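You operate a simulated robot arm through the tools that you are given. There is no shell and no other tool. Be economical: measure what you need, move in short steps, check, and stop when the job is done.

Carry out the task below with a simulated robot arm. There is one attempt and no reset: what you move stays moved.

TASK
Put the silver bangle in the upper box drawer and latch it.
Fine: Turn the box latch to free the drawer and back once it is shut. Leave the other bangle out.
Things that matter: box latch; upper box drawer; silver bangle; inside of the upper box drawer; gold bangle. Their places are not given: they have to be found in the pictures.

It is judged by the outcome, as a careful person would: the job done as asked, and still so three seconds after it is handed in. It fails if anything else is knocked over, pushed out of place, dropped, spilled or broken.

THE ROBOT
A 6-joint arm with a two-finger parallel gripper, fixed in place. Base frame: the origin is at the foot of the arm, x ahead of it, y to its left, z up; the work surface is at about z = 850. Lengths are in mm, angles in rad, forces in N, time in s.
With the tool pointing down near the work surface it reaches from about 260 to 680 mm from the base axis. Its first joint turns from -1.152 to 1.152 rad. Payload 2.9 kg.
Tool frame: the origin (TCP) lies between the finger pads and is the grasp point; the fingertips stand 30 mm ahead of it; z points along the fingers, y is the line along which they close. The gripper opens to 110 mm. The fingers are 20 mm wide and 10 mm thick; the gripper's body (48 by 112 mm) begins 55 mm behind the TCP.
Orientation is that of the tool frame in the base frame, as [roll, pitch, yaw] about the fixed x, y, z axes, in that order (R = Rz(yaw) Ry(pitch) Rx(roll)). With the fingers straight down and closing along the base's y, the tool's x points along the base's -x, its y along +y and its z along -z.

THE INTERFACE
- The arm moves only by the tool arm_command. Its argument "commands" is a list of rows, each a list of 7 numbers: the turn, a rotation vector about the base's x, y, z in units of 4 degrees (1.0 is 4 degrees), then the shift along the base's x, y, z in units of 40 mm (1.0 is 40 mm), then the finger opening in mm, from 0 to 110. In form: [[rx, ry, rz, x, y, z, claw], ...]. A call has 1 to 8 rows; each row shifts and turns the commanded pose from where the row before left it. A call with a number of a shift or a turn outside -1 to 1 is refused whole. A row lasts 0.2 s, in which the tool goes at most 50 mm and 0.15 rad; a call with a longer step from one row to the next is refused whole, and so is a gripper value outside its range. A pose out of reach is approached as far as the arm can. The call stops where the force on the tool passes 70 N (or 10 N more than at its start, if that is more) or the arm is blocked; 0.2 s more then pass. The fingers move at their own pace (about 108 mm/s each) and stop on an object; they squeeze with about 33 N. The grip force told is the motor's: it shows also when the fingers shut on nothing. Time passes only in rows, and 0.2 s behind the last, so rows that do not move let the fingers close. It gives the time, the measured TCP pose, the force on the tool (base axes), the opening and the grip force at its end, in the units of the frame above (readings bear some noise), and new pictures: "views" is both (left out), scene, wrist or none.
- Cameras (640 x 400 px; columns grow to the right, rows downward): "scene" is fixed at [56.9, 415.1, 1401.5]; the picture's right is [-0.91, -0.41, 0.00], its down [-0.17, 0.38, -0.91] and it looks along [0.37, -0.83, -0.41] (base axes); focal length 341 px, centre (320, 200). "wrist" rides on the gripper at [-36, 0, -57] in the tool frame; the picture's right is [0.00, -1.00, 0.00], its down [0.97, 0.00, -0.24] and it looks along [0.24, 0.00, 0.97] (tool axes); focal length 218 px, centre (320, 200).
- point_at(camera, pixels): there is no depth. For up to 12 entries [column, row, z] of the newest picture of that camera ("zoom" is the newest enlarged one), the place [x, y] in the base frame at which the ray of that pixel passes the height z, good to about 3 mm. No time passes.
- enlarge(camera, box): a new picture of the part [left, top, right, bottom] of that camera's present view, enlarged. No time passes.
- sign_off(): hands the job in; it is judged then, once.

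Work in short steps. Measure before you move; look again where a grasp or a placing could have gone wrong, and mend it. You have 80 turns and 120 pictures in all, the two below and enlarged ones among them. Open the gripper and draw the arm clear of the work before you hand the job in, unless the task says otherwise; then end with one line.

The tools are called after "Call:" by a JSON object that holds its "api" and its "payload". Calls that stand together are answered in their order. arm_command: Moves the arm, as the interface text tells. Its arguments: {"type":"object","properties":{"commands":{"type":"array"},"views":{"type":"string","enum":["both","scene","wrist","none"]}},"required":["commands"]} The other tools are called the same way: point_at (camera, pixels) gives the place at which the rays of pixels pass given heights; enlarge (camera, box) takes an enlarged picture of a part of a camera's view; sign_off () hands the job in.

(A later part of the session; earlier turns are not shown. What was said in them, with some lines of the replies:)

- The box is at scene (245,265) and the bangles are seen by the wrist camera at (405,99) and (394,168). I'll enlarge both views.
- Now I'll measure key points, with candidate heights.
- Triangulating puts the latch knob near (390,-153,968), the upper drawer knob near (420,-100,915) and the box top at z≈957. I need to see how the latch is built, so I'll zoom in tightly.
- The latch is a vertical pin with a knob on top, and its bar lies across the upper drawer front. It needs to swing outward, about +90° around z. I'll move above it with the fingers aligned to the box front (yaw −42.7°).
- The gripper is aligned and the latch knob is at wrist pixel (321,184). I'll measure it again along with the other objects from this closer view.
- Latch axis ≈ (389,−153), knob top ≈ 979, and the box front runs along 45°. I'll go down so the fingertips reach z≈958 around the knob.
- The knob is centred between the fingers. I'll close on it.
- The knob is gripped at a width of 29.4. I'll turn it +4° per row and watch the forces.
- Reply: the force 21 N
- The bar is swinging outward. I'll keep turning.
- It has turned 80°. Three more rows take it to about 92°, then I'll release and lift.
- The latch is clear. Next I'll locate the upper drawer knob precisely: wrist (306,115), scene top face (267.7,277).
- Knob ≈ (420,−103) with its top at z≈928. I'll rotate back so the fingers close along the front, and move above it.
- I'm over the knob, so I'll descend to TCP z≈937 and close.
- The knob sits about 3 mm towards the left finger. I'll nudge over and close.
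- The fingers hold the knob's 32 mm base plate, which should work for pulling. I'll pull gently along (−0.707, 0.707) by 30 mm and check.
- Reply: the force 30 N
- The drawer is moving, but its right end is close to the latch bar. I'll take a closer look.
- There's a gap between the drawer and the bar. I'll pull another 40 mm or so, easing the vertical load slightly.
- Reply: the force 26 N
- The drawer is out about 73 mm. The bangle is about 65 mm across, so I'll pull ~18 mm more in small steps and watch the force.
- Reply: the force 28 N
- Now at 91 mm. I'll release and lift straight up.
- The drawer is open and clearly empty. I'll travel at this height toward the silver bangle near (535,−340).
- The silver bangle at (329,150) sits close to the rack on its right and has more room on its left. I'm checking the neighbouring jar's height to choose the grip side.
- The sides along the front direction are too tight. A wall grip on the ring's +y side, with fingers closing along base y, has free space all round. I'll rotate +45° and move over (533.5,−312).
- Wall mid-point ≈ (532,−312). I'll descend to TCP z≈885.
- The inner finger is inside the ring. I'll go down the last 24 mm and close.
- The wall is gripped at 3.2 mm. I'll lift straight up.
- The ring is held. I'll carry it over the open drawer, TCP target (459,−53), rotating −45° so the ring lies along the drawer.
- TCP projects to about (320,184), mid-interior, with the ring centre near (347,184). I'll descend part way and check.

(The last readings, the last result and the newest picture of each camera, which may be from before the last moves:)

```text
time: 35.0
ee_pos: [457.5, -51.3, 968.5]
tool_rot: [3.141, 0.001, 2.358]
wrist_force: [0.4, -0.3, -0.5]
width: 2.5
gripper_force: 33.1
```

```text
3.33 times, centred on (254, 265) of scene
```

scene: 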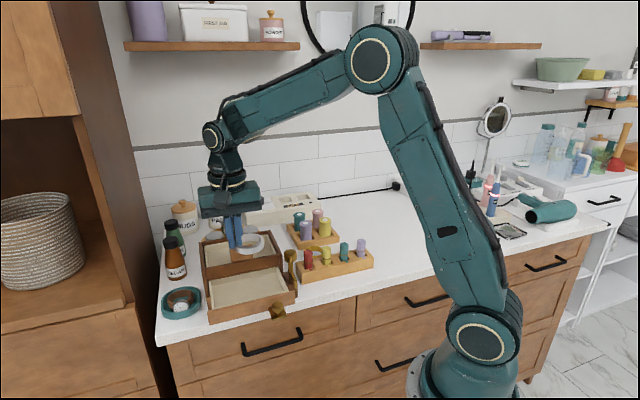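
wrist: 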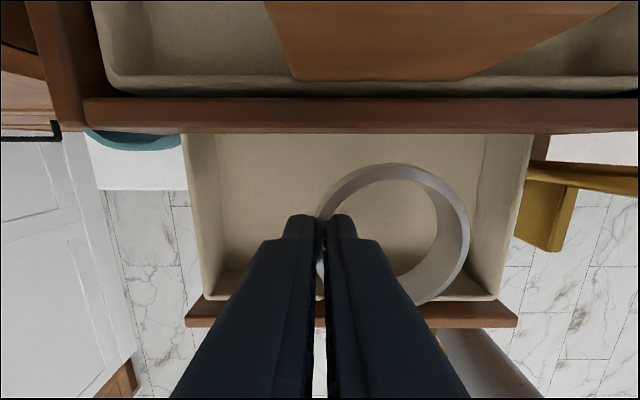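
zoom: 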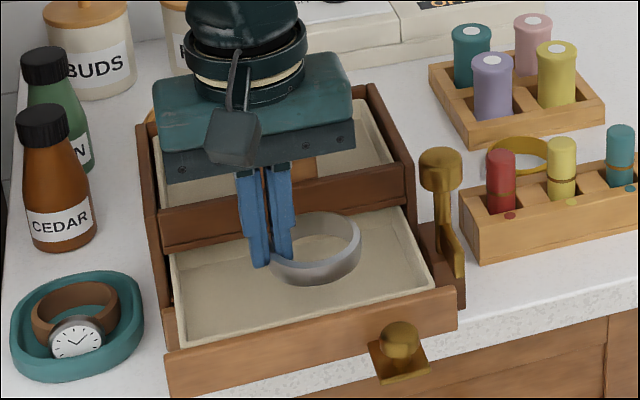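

The ring is well inside the drawer outline. I'll shift about 2 mm inward and lower further, checking force.

Call:
{"api": "arm_command", "payload": {"commands": [[0, 0, 0, 0.05, -0.05, -0.3, 0], [0, 0, 0, 0, 0, -0.2, 0], [0, 0, 0, 0, 0, 0, 0]], "views": "wrist"}}

Call:
{"api": "enlarge", "payload": {"camera": "scene", "box": [212, 245, 308, 305]}}

```text
time: 35.8
ee_pos: [462.1, -53.6, 948.2]
tool_rot: [3.141, 0.0, 2.359]
wrist_force: [0.0, -0.5, -0.2]
width: 2.6
gripper_force: 33.3
```

wrist: 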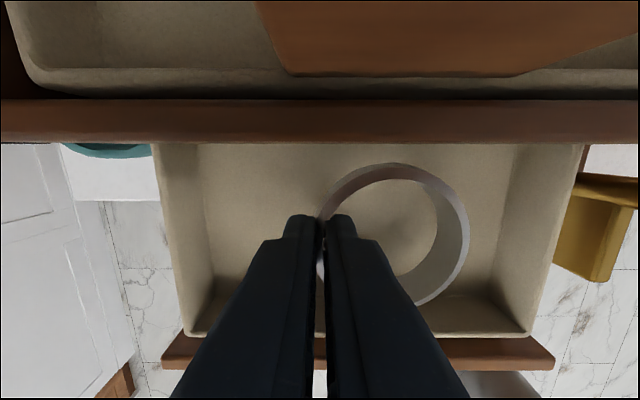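

```text
6.67 times, centred on (260, 275) of scene
```

zoom: 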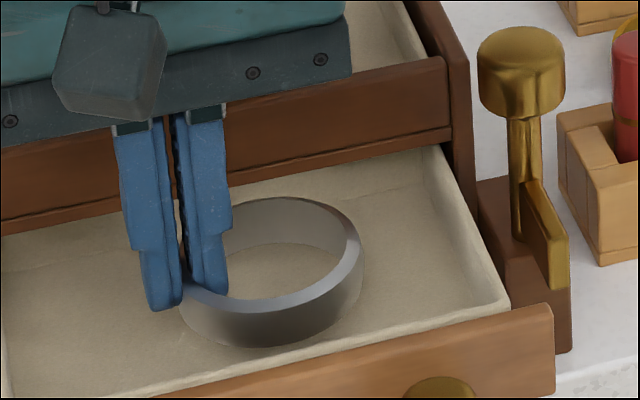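

Still no contact. I'll lower in 4 mm steps.

Call:
{"api": "arm_command", "payload": {"commands": [[0, 0, 0, 0, 0, -0.1, 0], [0, 0, 0, 0, 0, 0, 0]], "views": "none"}}

Call:
{"api": "arm_command", "payload": {"commands": [[0, 0, 0, 0, 0, -0.1, 0], [0, 0, 0, 0, 0, 0, 0]], "views": "none"}}

Call:
{"api": "arm_command", "payload": {"commands": [[0, 0, 0, 0, 0, -0.1, 0], [0, 0, 0, 0, 0, 0, 0]], "views": "wrist"}}

Call:
{"api": "enlarge", "payload": {"camera": "scene", "box": [212, 245, 308, 305]}}

```text
time: 36.4
ee_pos: [461.0, -54.1, 943.0]
tool_rot: [3.141, 0.0, 2.359]
wrist_force: [-0.3, -0.1, -0.3]
width: 2.6
gripper_force: 33.1
```

```text
time: 37.0
ee_pos: [461.0, -54.1, 939.5]
tool_rot: [-3.141, 0.0, 2.358]
wrist_force: [0.1, -0.1, -0.1]
width: 2.5
gripper_force: 32.9
```

```text
time: 37.6
ee_pos: [461.0, -54.5, 937.3]
tool_rot: [3.14, -0.001, 2.358]
wrist_force: [0.7, 0.1, -1.1]
width: 2.1
gripper_force: 32.8
```

wrist: 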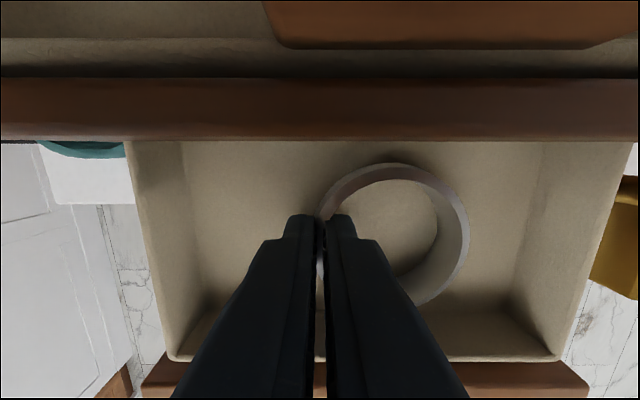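

```text
6.67 times, centred on (260, 275) of scene
```

zoom: 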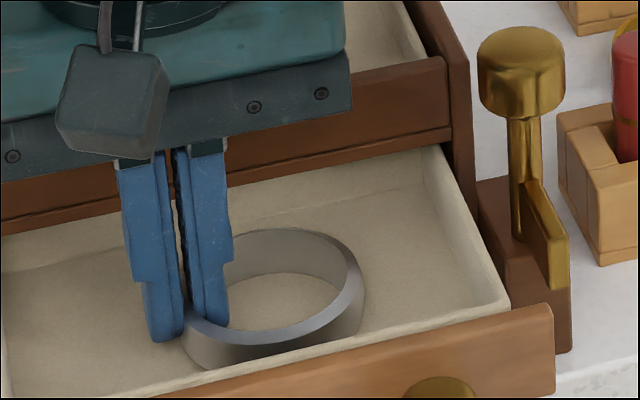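

Still no contact, so I'll continue down.

Call:
{"api": "arm_command", "payload": {"commands": [[0, 0, 0, 0, 0, -0.1, 0], [0, 0, 0, 0, 0, 0, 0]], "views": "none"}}

Call:
{"api": "arm_command", "payload": {"commands": [[0, 0, 0, 0, 0, -0.08, 0], [0, 0, 0, 0, 0, 0, 0]], "views": "none"}}

Call:
{"api": "arm_command", "payload": {"commands": [[0, 0, 0, 0, 0, -0.08, 0], [0, 0, 0, 0, 0, 0, 0]], "views": "none"}}

Call:
{"api": "enlarge", "payload": {"camera": "scene", "box": [212, 245, 308, 305]}}

```text
time: 38.2
ee_pos: [462.9, -53.8, 935.1]
tool_rot: [3.139, 0.003, 2.357]
wrist_force: [1.3, 1.1, 18.5]
width: 0.3
gripper_force: 32.8
```

```text
time: 38.8
ee_pos: [461.0, -52.5, 931.0]
tool_rot: [3.141, 0.003, 2.359]
wrist_force: [3.0, 1.2, 28.3]
width: 0.6
gripper_force: 33.2
```

```text
time: 39.4
ee_pos: [462.5, -54.7, 931.4]
tool_rot: [3.134, 0.01, 2.355]
wrist_force: [-8.7, -7.0, 62.1]
width: 0.8
gripper_force: 32.6
```

```text
6.67 times, centred on (260, 275) of scene
```

zoom: 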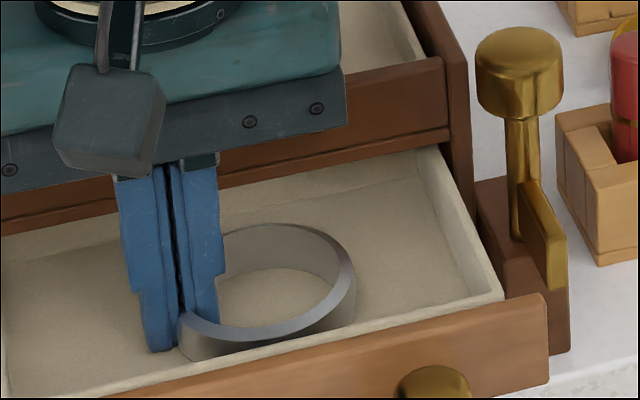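

Contact on the floor at 62 N, so I should ease up before releasing.

Call:
{"api": "arm_command", "payload": {"commands": [[0, 0, 0, 0, 0, 0.2, 0], [0, 0, 0, 0, 0, 0, 25], [0, 0, 0, 0, 0, 0, 25]], "views": "wrist"}}

Call:
{"api": "enlarge", "payload": {"camera": "scene", "box": [182, 225, 326, 325]}}

```text
time: 40.2
ee_pos: [461.3, -53.4, 932.7]
tool_rot: [3.141, -0.001, 2.358]
wrist_force: [-0.1, 0.5, -0.4]
width: 24.8
gripper_force: 0.1
```

wrist: 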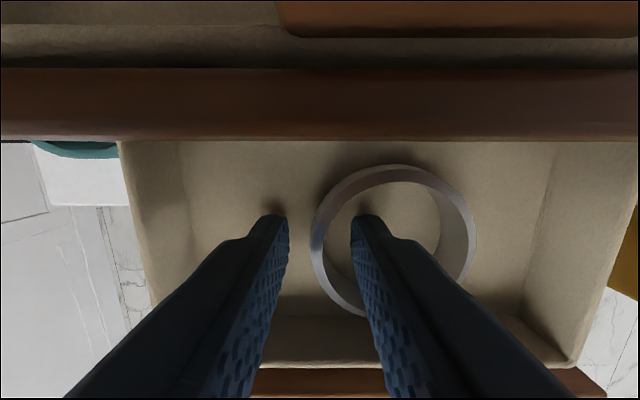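

```text
4.00 times, centred on (254, 275) of scene
```

zoom: 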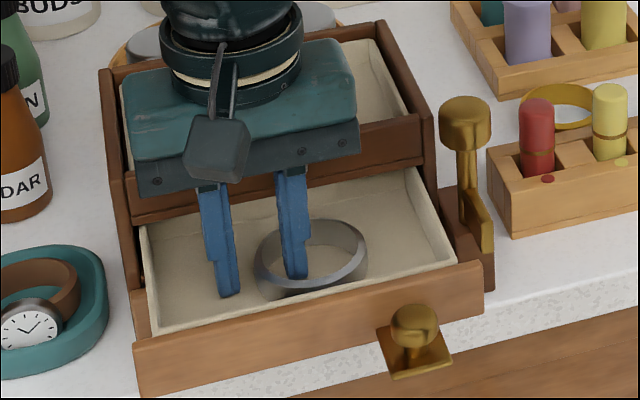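

The ring is lying flat on the drawer floor. I'll lift straight out.

Call:
{"api": "arm_command", "payload": {"commands": [[0, 0, 0, 0, 0, 0.3, 25], [0, 0, 0, 0, 0, 0.7, 25], [0, 0, 0, 0, 0, 0.9, 25], [0, 0, 0, 0, 0, 0.9, 50], [0, 0, 0, 0, 0, 0.5, 50]], "views": "wrist"}}

Call:
{"api": "enlarge", "payload": {"camera": "scene", "box": [182, 225, 326, 325]}}

```text
time: 41.4
ee_pos: [460.9, -54.2, 1065.1]
tool_rot: [3.141, 0.0, 2.358]
wrist_force: [0.0, -0.8, 0.4]
width: 50.1
gripper_force: 0.0
```

wrist: 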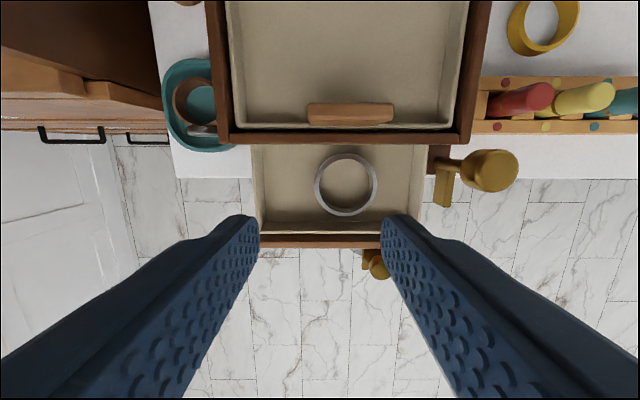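

```text
4.00 times, centred on (254, 275) of scene
```

zoom: 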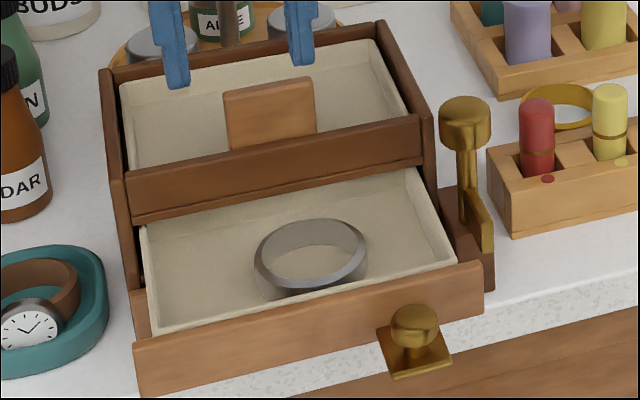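

The silver bangle lies flat inside. Now back over the drawer knob at (356,−38).

Call:
{"api": "arm_command", "payload": {"commands": [[0, 0, 0, -0.52, 0.08, 0, 50], [0, 0, 0, -0.52, 0.08, 0, 50], [0, 0, 0, -0.52, 0.08, 0, 50], [0, 0, 0, -0.52, 0.08, 0, 50], [0, 0, 0, -0.52, 0.08, 0, 50], [0, 0, 0, 0, 0, -0.5, 50], [0, 0, 0, 0, 0, -0.5, 50]], "views": "wrist"}}

```text
time: 43.0
ee_pos: [355.6, -38.8, 1024.7]
tool_rot: [-3.141, 0.0, 2.355]
wrist_force: [0.9, 0.3, 0.0]
width: 49.9
gripper_force: 0.0
```

wrist: 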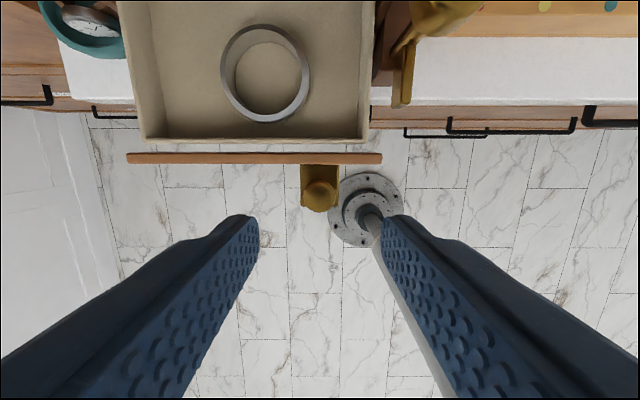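

The knob is at (320,192), centred, and the drawer sits about 3 mm further in. I'll descend, grip and push.

Call:
{"api": "arm_command", "payload": {"commands": [[0, 0, 0, 0.05, -0.05, -0.8, 50], [0, 0, 0, 0, 0, -0.8, 50], [0, 0, 0, 0, 0, -0.6, 50], [0, 0, 0, 0, 0, 0, 50], [0, 0, 0, 0, 0, 0, 10], [0, 0, 0, 0, 0, 0, 10], [0, 0, 0, 0, 0, 0, 10]], "views": "wrist"}}

```text
time: 44.6
ee_pos: [360.1, -40.9, 935.1]
tool_rot: [-3.14, -0.001, 2.357]
wrist_force: [4.6, 5.4, -13.3]
width: 31.4
gripper_force: 45.2
```

wrist: 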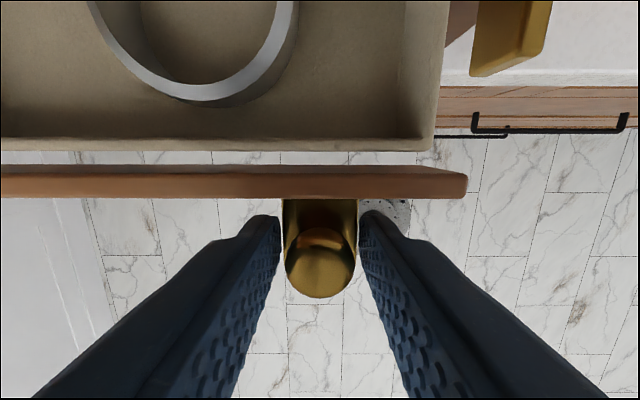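

Call:
{"api": "arm_command", "payload": {"commands": [[0, 0, 0, 0.17, -0.17, 0, 10], [0, 0, 0, 0.17, -0.17, 0, 10], [0, 0, 0, 0.17, -0.17, 0, 10], [0, 0, 0, 0.17, -0.17, 0, 10], [0, 0, 0, 0.17, -0.17, 0, 10], [0, 0, 0, 0.17, -0.17, 0, 10], [0, 0, 0, 0.17, -0.17, 0, 10]], "views": "wrist"}}

Call:
{"api": "enlarge", "payload": {"camera": "scene", "box": [182, 205, 326, 325]}}

```text
time: 46.2
ee_pos: [407.5, -88.3, 934.4]
tool_rot: [-3.137, -0.005, 2.357]
wrist_force: [-2.2, -2.5, -34.5]
width: 31.8
gripper_force: 44.7
```

wrist: 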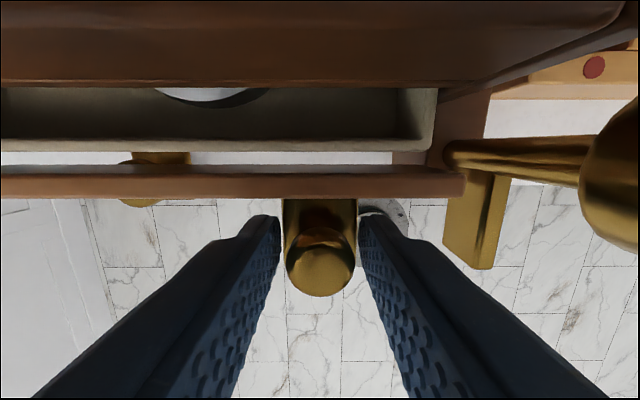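

```text
3.33 times, centred on (254, 265) of scene
```

zoom: 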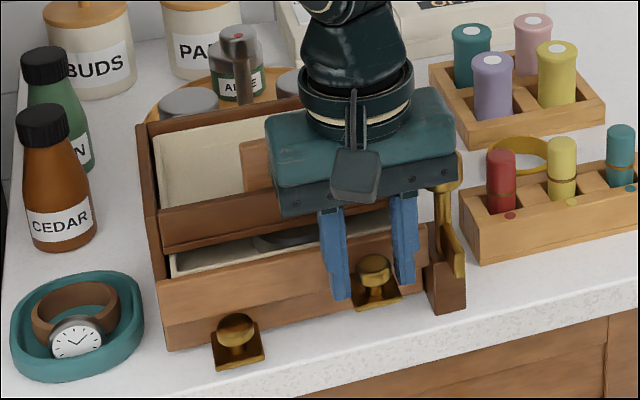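

It's closing smoothly with about 20 mm left. I'll push the rest in small steps.

Call:
{"api": "arm_command", "payload": {"commands": [[0, 0, 0, 0.1, -0.1, -0.03, 10], [0, 0, 0, 0.1, -0.1, 0, 10], [0, 0, 0, 0.1, -0.1, 0, 10], [0, 0, 0, 0.08, -0.08, 0, 10]], "views": "wrist"}}

Call:
{"api": "enlarge", "payload": {"camera": "scene", "box": [182, 205, 326, 325]}}

```text
time: 47.2
ee_pos: [421.6, -103.7, 936.1]
tool_rot: [-3.14, -0.003, 2.358]
wrist_force: [4.2, 4.5, -38.9]
width: 31.8
gripper_force: 45.5
```

wrist: 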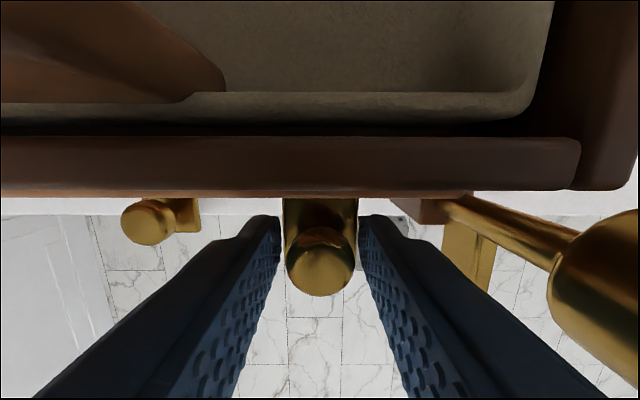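

```text
3.33 times, centred on (254, 265) of scene
```

zoom: 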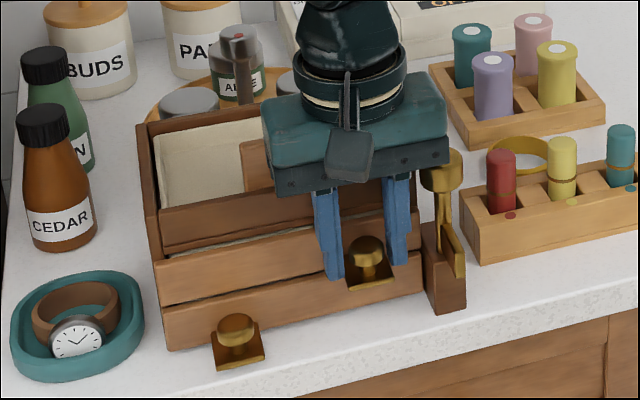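

Almost at the starting position. One more gentle nudge will confirm it has reached the stop.

Call:
{"api": "arm_command", "payload": {"commands": [[0, 0, 0, 0.06, -0.06, 0, 10], [0, 0, 0, 0, 0, 0, 10]], "views": "wrist"}}

```text
time: 47.8
ee_pos: [422.4, -103.5, 935.3]
tool_rot: [-3.138, -0.007, 2.36]
wrist_force: [-4.0, 21.9, -26.0]
width: 31.6
gripper_force: 44.5
```

wrist: 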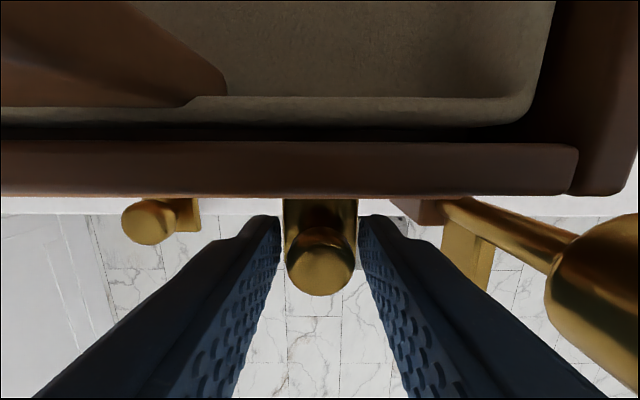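

The force is building, so it's at the stop and fully shut. I'll relax, release and lift.

Call:
{"api": "arm_command", "payload": {"commands": [[0, 0, 0, -0.04, 0.04, 0, 10], [0, 0, 0, 0, 0, 0, 50], [0, 0, 0, 0, 0, 0, 50], [0, 0, 0, 0, 0, 0.7, 50], [0, 0, 0, 0, 0, 1, 60], [0, 0, 0, 0, 0, 1, 60]], "views": "none"}}

Call:
{"api": "arm_command", "payload": {"commands": [[0, 0, 1, -0.1, -0.15, 0, 60], [0, 0, 1, -0.1, -0.15, 0, 60], [0, 0, 1, -0.1, -0.15, 0, 60], [0, 0, 1, -0.1, -0.15, 0, 60], [0, 0, 1, -0.1, -0.15, 0, 60], [0, 0, 1, -0.1, -0.15, 0, 60], [0, 0, 1, -0.1, -0.15, 0, 60], [0, 0, 1, -0.1, -0.15, 0, 60]], "views": "none"}}

Call:
{"api": "arm_command", "payload": {"commands": [[0, 0, 1, 0, 0, 0, 60], [0, 0, 1, 0, 0, 0, 60], [0, 0, 1, 0, 0, 0, 60], [0, 0, 1, 0, 0, 0, 60], [0, 0, 1, 0, 0, 0, 60], [0, 0, 1, 0, 0, 0, 60], [0, 0, 1, 0, 0, 0, 60], [0, 0, 1, 0, 0, 0, 60]], "views": "none"}}

Call:
{"api": "arm_command", "payload": {"commands": [[0, 0, 1, 0, 0, 0, 60], [0, 0, 1, 0, 0, 0, 60], [0, 0, 1, 0, 0, 0, 60], [0, 0, 1, 0, 0, 0, 60], [0, 0, 1, 0, 0, 0, 60], [0, 0, 1, 0, 0, 0, 60], [0, 0, 1, 0, 0, 0, 60], [0, 0, 0, 0, 0, 0, 60]], "views": "wrist"}}

Call:
{"api": "enlarge", "payload": {"camera": "scene", "box": [182, 205, 326, 325]}}

```text
time: 49.2
ee_pos: [421.1, -101.8, 1048.7]
tool_rot: [-3.141, -0.001, 2.357]
wrist_force: [0.9, -0.2, -0.6]
width: 59.9
gripper_force: 0.1
```

```text
time: 51.0
ee_pos: [392.6, -152.1, 1047.8]
tool_rot: [3.141, 0.0, 2.919]
wrist_force: [0.1, -0.7, -0.2]
width: 60.0
gripper_force: 0.0
```

```text
time: 52.8
ee_pos: [390.1, -151.1, 1044.4]
tool_rot: [-3.141, 0.0, -2.805]
wrist_force: [-0.7, 0.4, 0.1]
width: 59.8
gripper_force: 0.1
```

```text
time: 54.6
ee_pos: [391.2, -151.0, 1045.3]
tool_rot: [-3.141, 0.0, -2.319]
wrist_force: [-0.9, 0.1, 0.0]
width: 60.2
gripper_force: 0.1
```

wrist: 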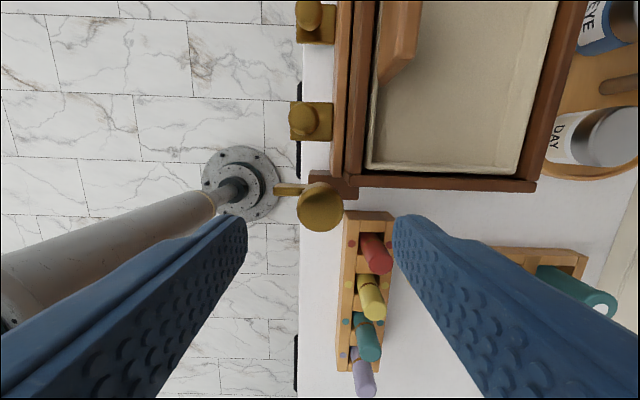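

```text
3.33 times, centred on (254, 265) of scene
```

zoom: 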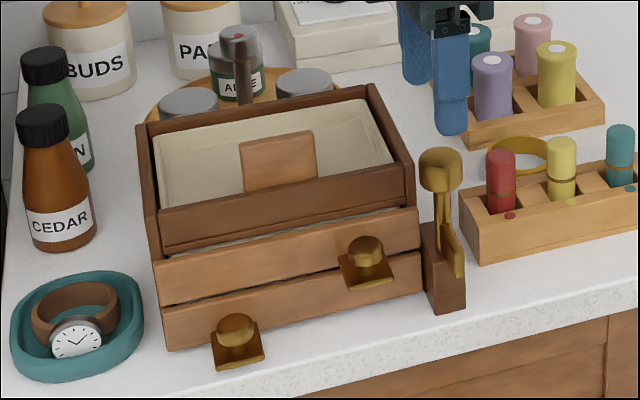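

The drawer is shut. I'll descend on the latch knob as before and grip it.

Call:
{"api": "arm_command", "payload": {"commands": [[0, 0, 0, -0.06, -0.04, -0.8, 60], [0, 0, 0, 0, 0, -0.68, 60], [0, 0, 0, 0, 0, 0, 60], [0, 0, 0, 0, 0, 0, 20], [0, 0, 0, 0, 0, 0, 15], [0, 0, 0, 0, 0, 0, 15]], "views": "wrist"}}

```text
time: 56.0
ee_pos: [388.8, -153.3, 985.5]
tool_rot: [-3.141, 0.0, -2.322]
wrist_force: [10.3, -11.7, -9.4]
width: 29.3
gripper_force: 45.2
```

wrist: 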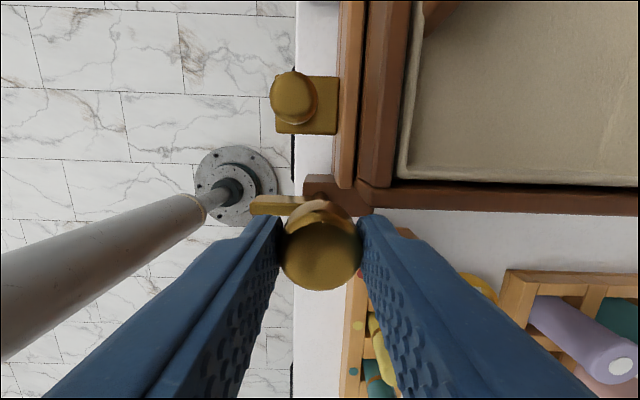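

The knob is gripped. I'll turn back −92° over 23 rows.

Call:
{"api": "arm_command", "payload": {"commands": [[0, 0, -1, 0, 0, 0, 15], [0, 0, -1, 0, 0, 0, 15], [0, 0, -1, 0, 0, 0, 15], [0, 0, -1, 0, 0, 0, 15], [0, 0, -1, 0, 0, 0, 15], [0, 0, -1, 0, 0, 0, 15], [0, 0, -1, 0, 0, 0, 15], [0, 0, -1, 0, 0, 0, 15]], "views": "none"}}

Call:
{"api": "arm_command", "payload": {"commands": [[0, 0, -1, 0, 0, 0, 15], [0, 0, -1, 0, 0, 0, 15], [0, 0, -1, 0, 0, 0, 15], [0, 0, -1, 0, 0, 0, 15], [0, 0, -1, 0, 0, 0, 15], [0, 0, -1, 0, 0, 0, 15], [0, 0, -1, 0, 0, 0, 15], [0, 0, -1, 0, 0, 0, 15]], "views": "none"}}

Call:
{"api": "arm_command", "payload": {"commands": [[0, 0, -1, 0, 0, 0, 15], [0, 0, -1, 0, 0, 0, 15], [0, 0, -1, 0, 0, 0, 15], [0, 0, -1, 0, 0, 0, 15], [0, 0, -1, 0, 0, 0, 15]], "views": "wrist"}}

Call:
{"api": "enlarge", "payload": {"camera": "scene", "box": [230, 205, 326, 305]}}

```text
time: 57.8
ee_pos: [388.0, -152.7, 985.2]
tool_rot: [3.14, -0.001, -2.88]
wrist_force: [8.9, -5.3, -28.9]
width: 29.5
gripper_force: 45.1
```

```text
time: 59.6
ee_pos: [389.0, -153.1, 985.4]
tool_rot: [3.138, -0.001, 2.849]
wrist_force: [7.5, 8.2, -32.8]
width: 29.5
gripper_force: 45.2
```

```text
time: 60.8
ee_pos: [389.3, -151.6, 985.8]
tool_rot: [3.141, -0.003, 2.498]
wrist_force: [7.5, 11.1, -32.5]
width: 29.4
gripper_force: 45.0
```

wrist: 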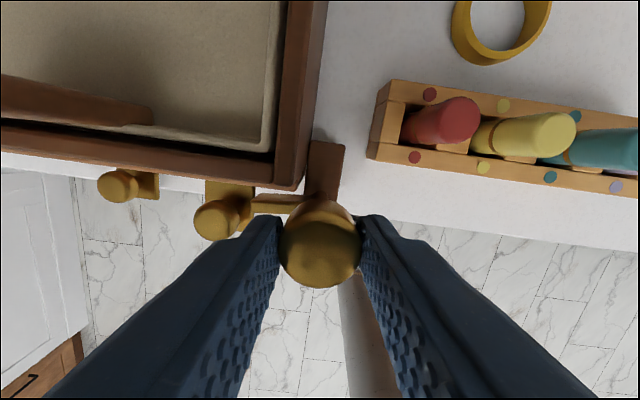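

```text
4.00 times, centred on (278, 255) of scene
```

zoom: 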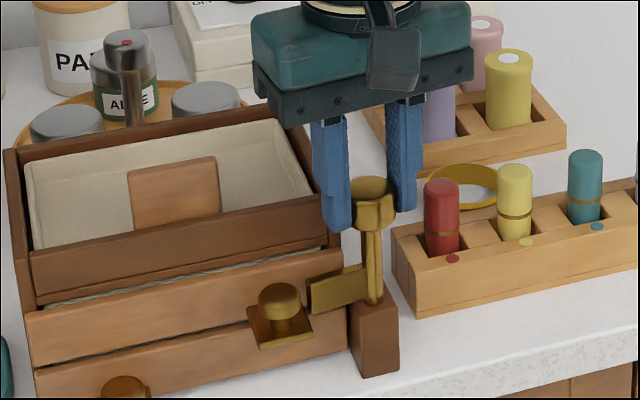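

About 8° remain to get back to the starting angle. Two more rows.

Call:
{"api": "arm_command", "payload": {"commands": [[0, 0, -1, 0, 0, 0, 15], [0, 0, -1, 0, 0, 0, 15], [0, 0, 0, 0, 0, 0, 15]], "views": "wrist"}}

Call:
{"api": "enlarge", "payload": {"camera": "scene", "box": [230, 205, 326, 305]}}

```text
time: 61.6
ee_pos: [389.2, -151.7, 985.3]
tool_rot: [3.141, -0.001, 2.357]
wrist_force: [1.7, 11.4, -19.0]
width: 29.7
gripper_force: 45.0
```

wrist: 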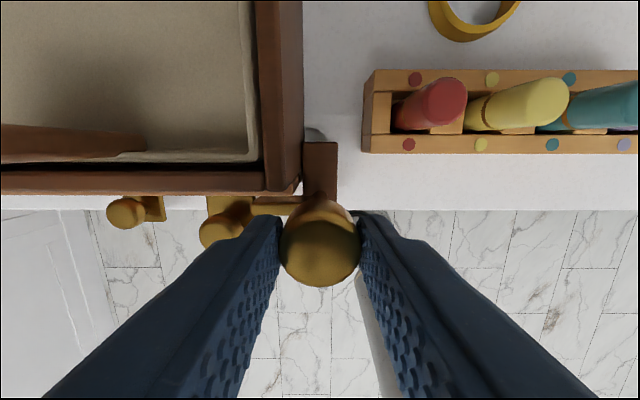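

```text
4.00 times, centred on (278, 255) of scene
```

zoom: 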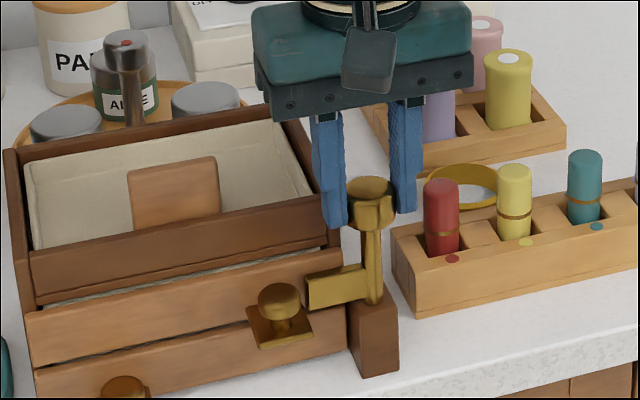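

The bar is back where it started, matching the first gripped picture. I'll release and rise clear.

Call:
{"api": "arm_command", "payload": {"commands": [[0, 0, 0, 0, 0, 0, 60], [0, 0, 0, 0, 0, 0, 60], [0, 0, 0, 0, 0, 0.6, 60], [0, 0, 0, 0, 0, 1, 60], [0, 0, 0, 0, 0, 1, 60], [0, 0, 0, 0, 0, 1, 60], [0, 0, 0, 0, 0, 1, 60]]}}

Call:
{"api": "enlarge", "payload": {"camera": "scene", "box": [150, 190, 390, 340]}}

Call:
{"api": "enlarge", "payload": {"camera": "scene", "box": [250, 235, 314, 305]}}

```text
time: 63.2
ee_pos: [389.4, -154.3, 1166.3]
tool_rot: [3.14, -0.001, 2.358]
wrist_force: [0.2, 0.5, -0.3]
width: 59.8
gripper_force: 0.0
```

scene: 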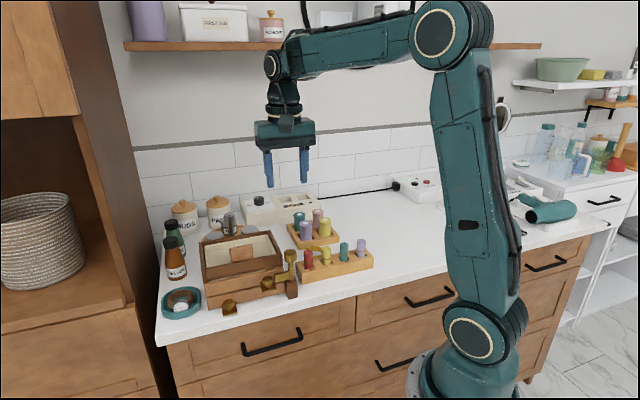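
wrist: 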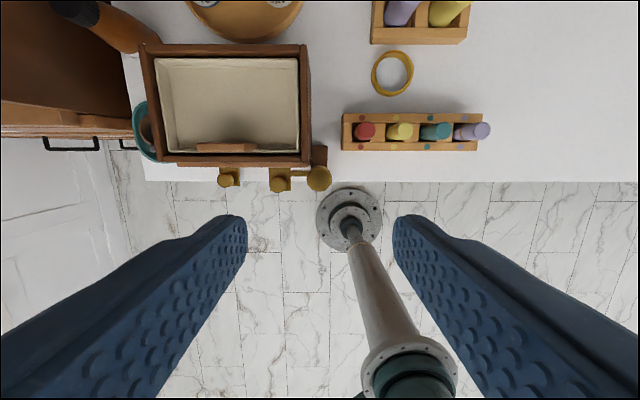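

```text
2.67 times, centred on (270, 265) of scene
```

zoom: 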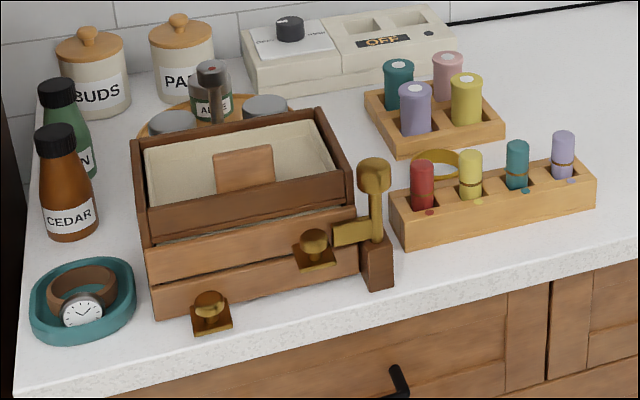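

```text
5.71 times, centred on (282, 270) of scene
```

zoom: 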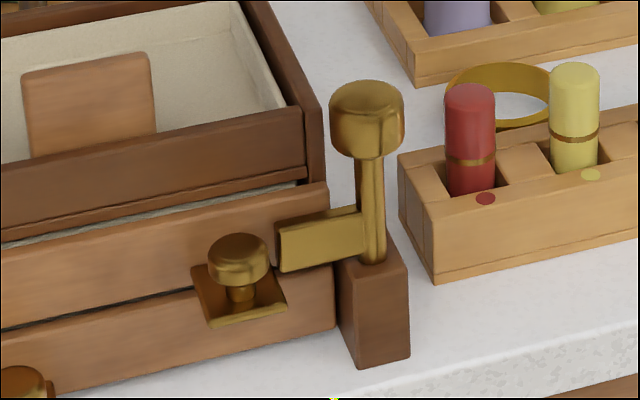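

The drawer and latch look just as they did at the start. The silver bangle is inside, the gold one is still out, and the arm is clear with the gripper open, so I'll hand it in.

Call:
{"api": "sign_off", "payload": {}}

```text
The job is handed in.
```

The silver bangle is in the upper box drawer, the drawer is shut with the latch turned back across it, and the gold bangle was left out.
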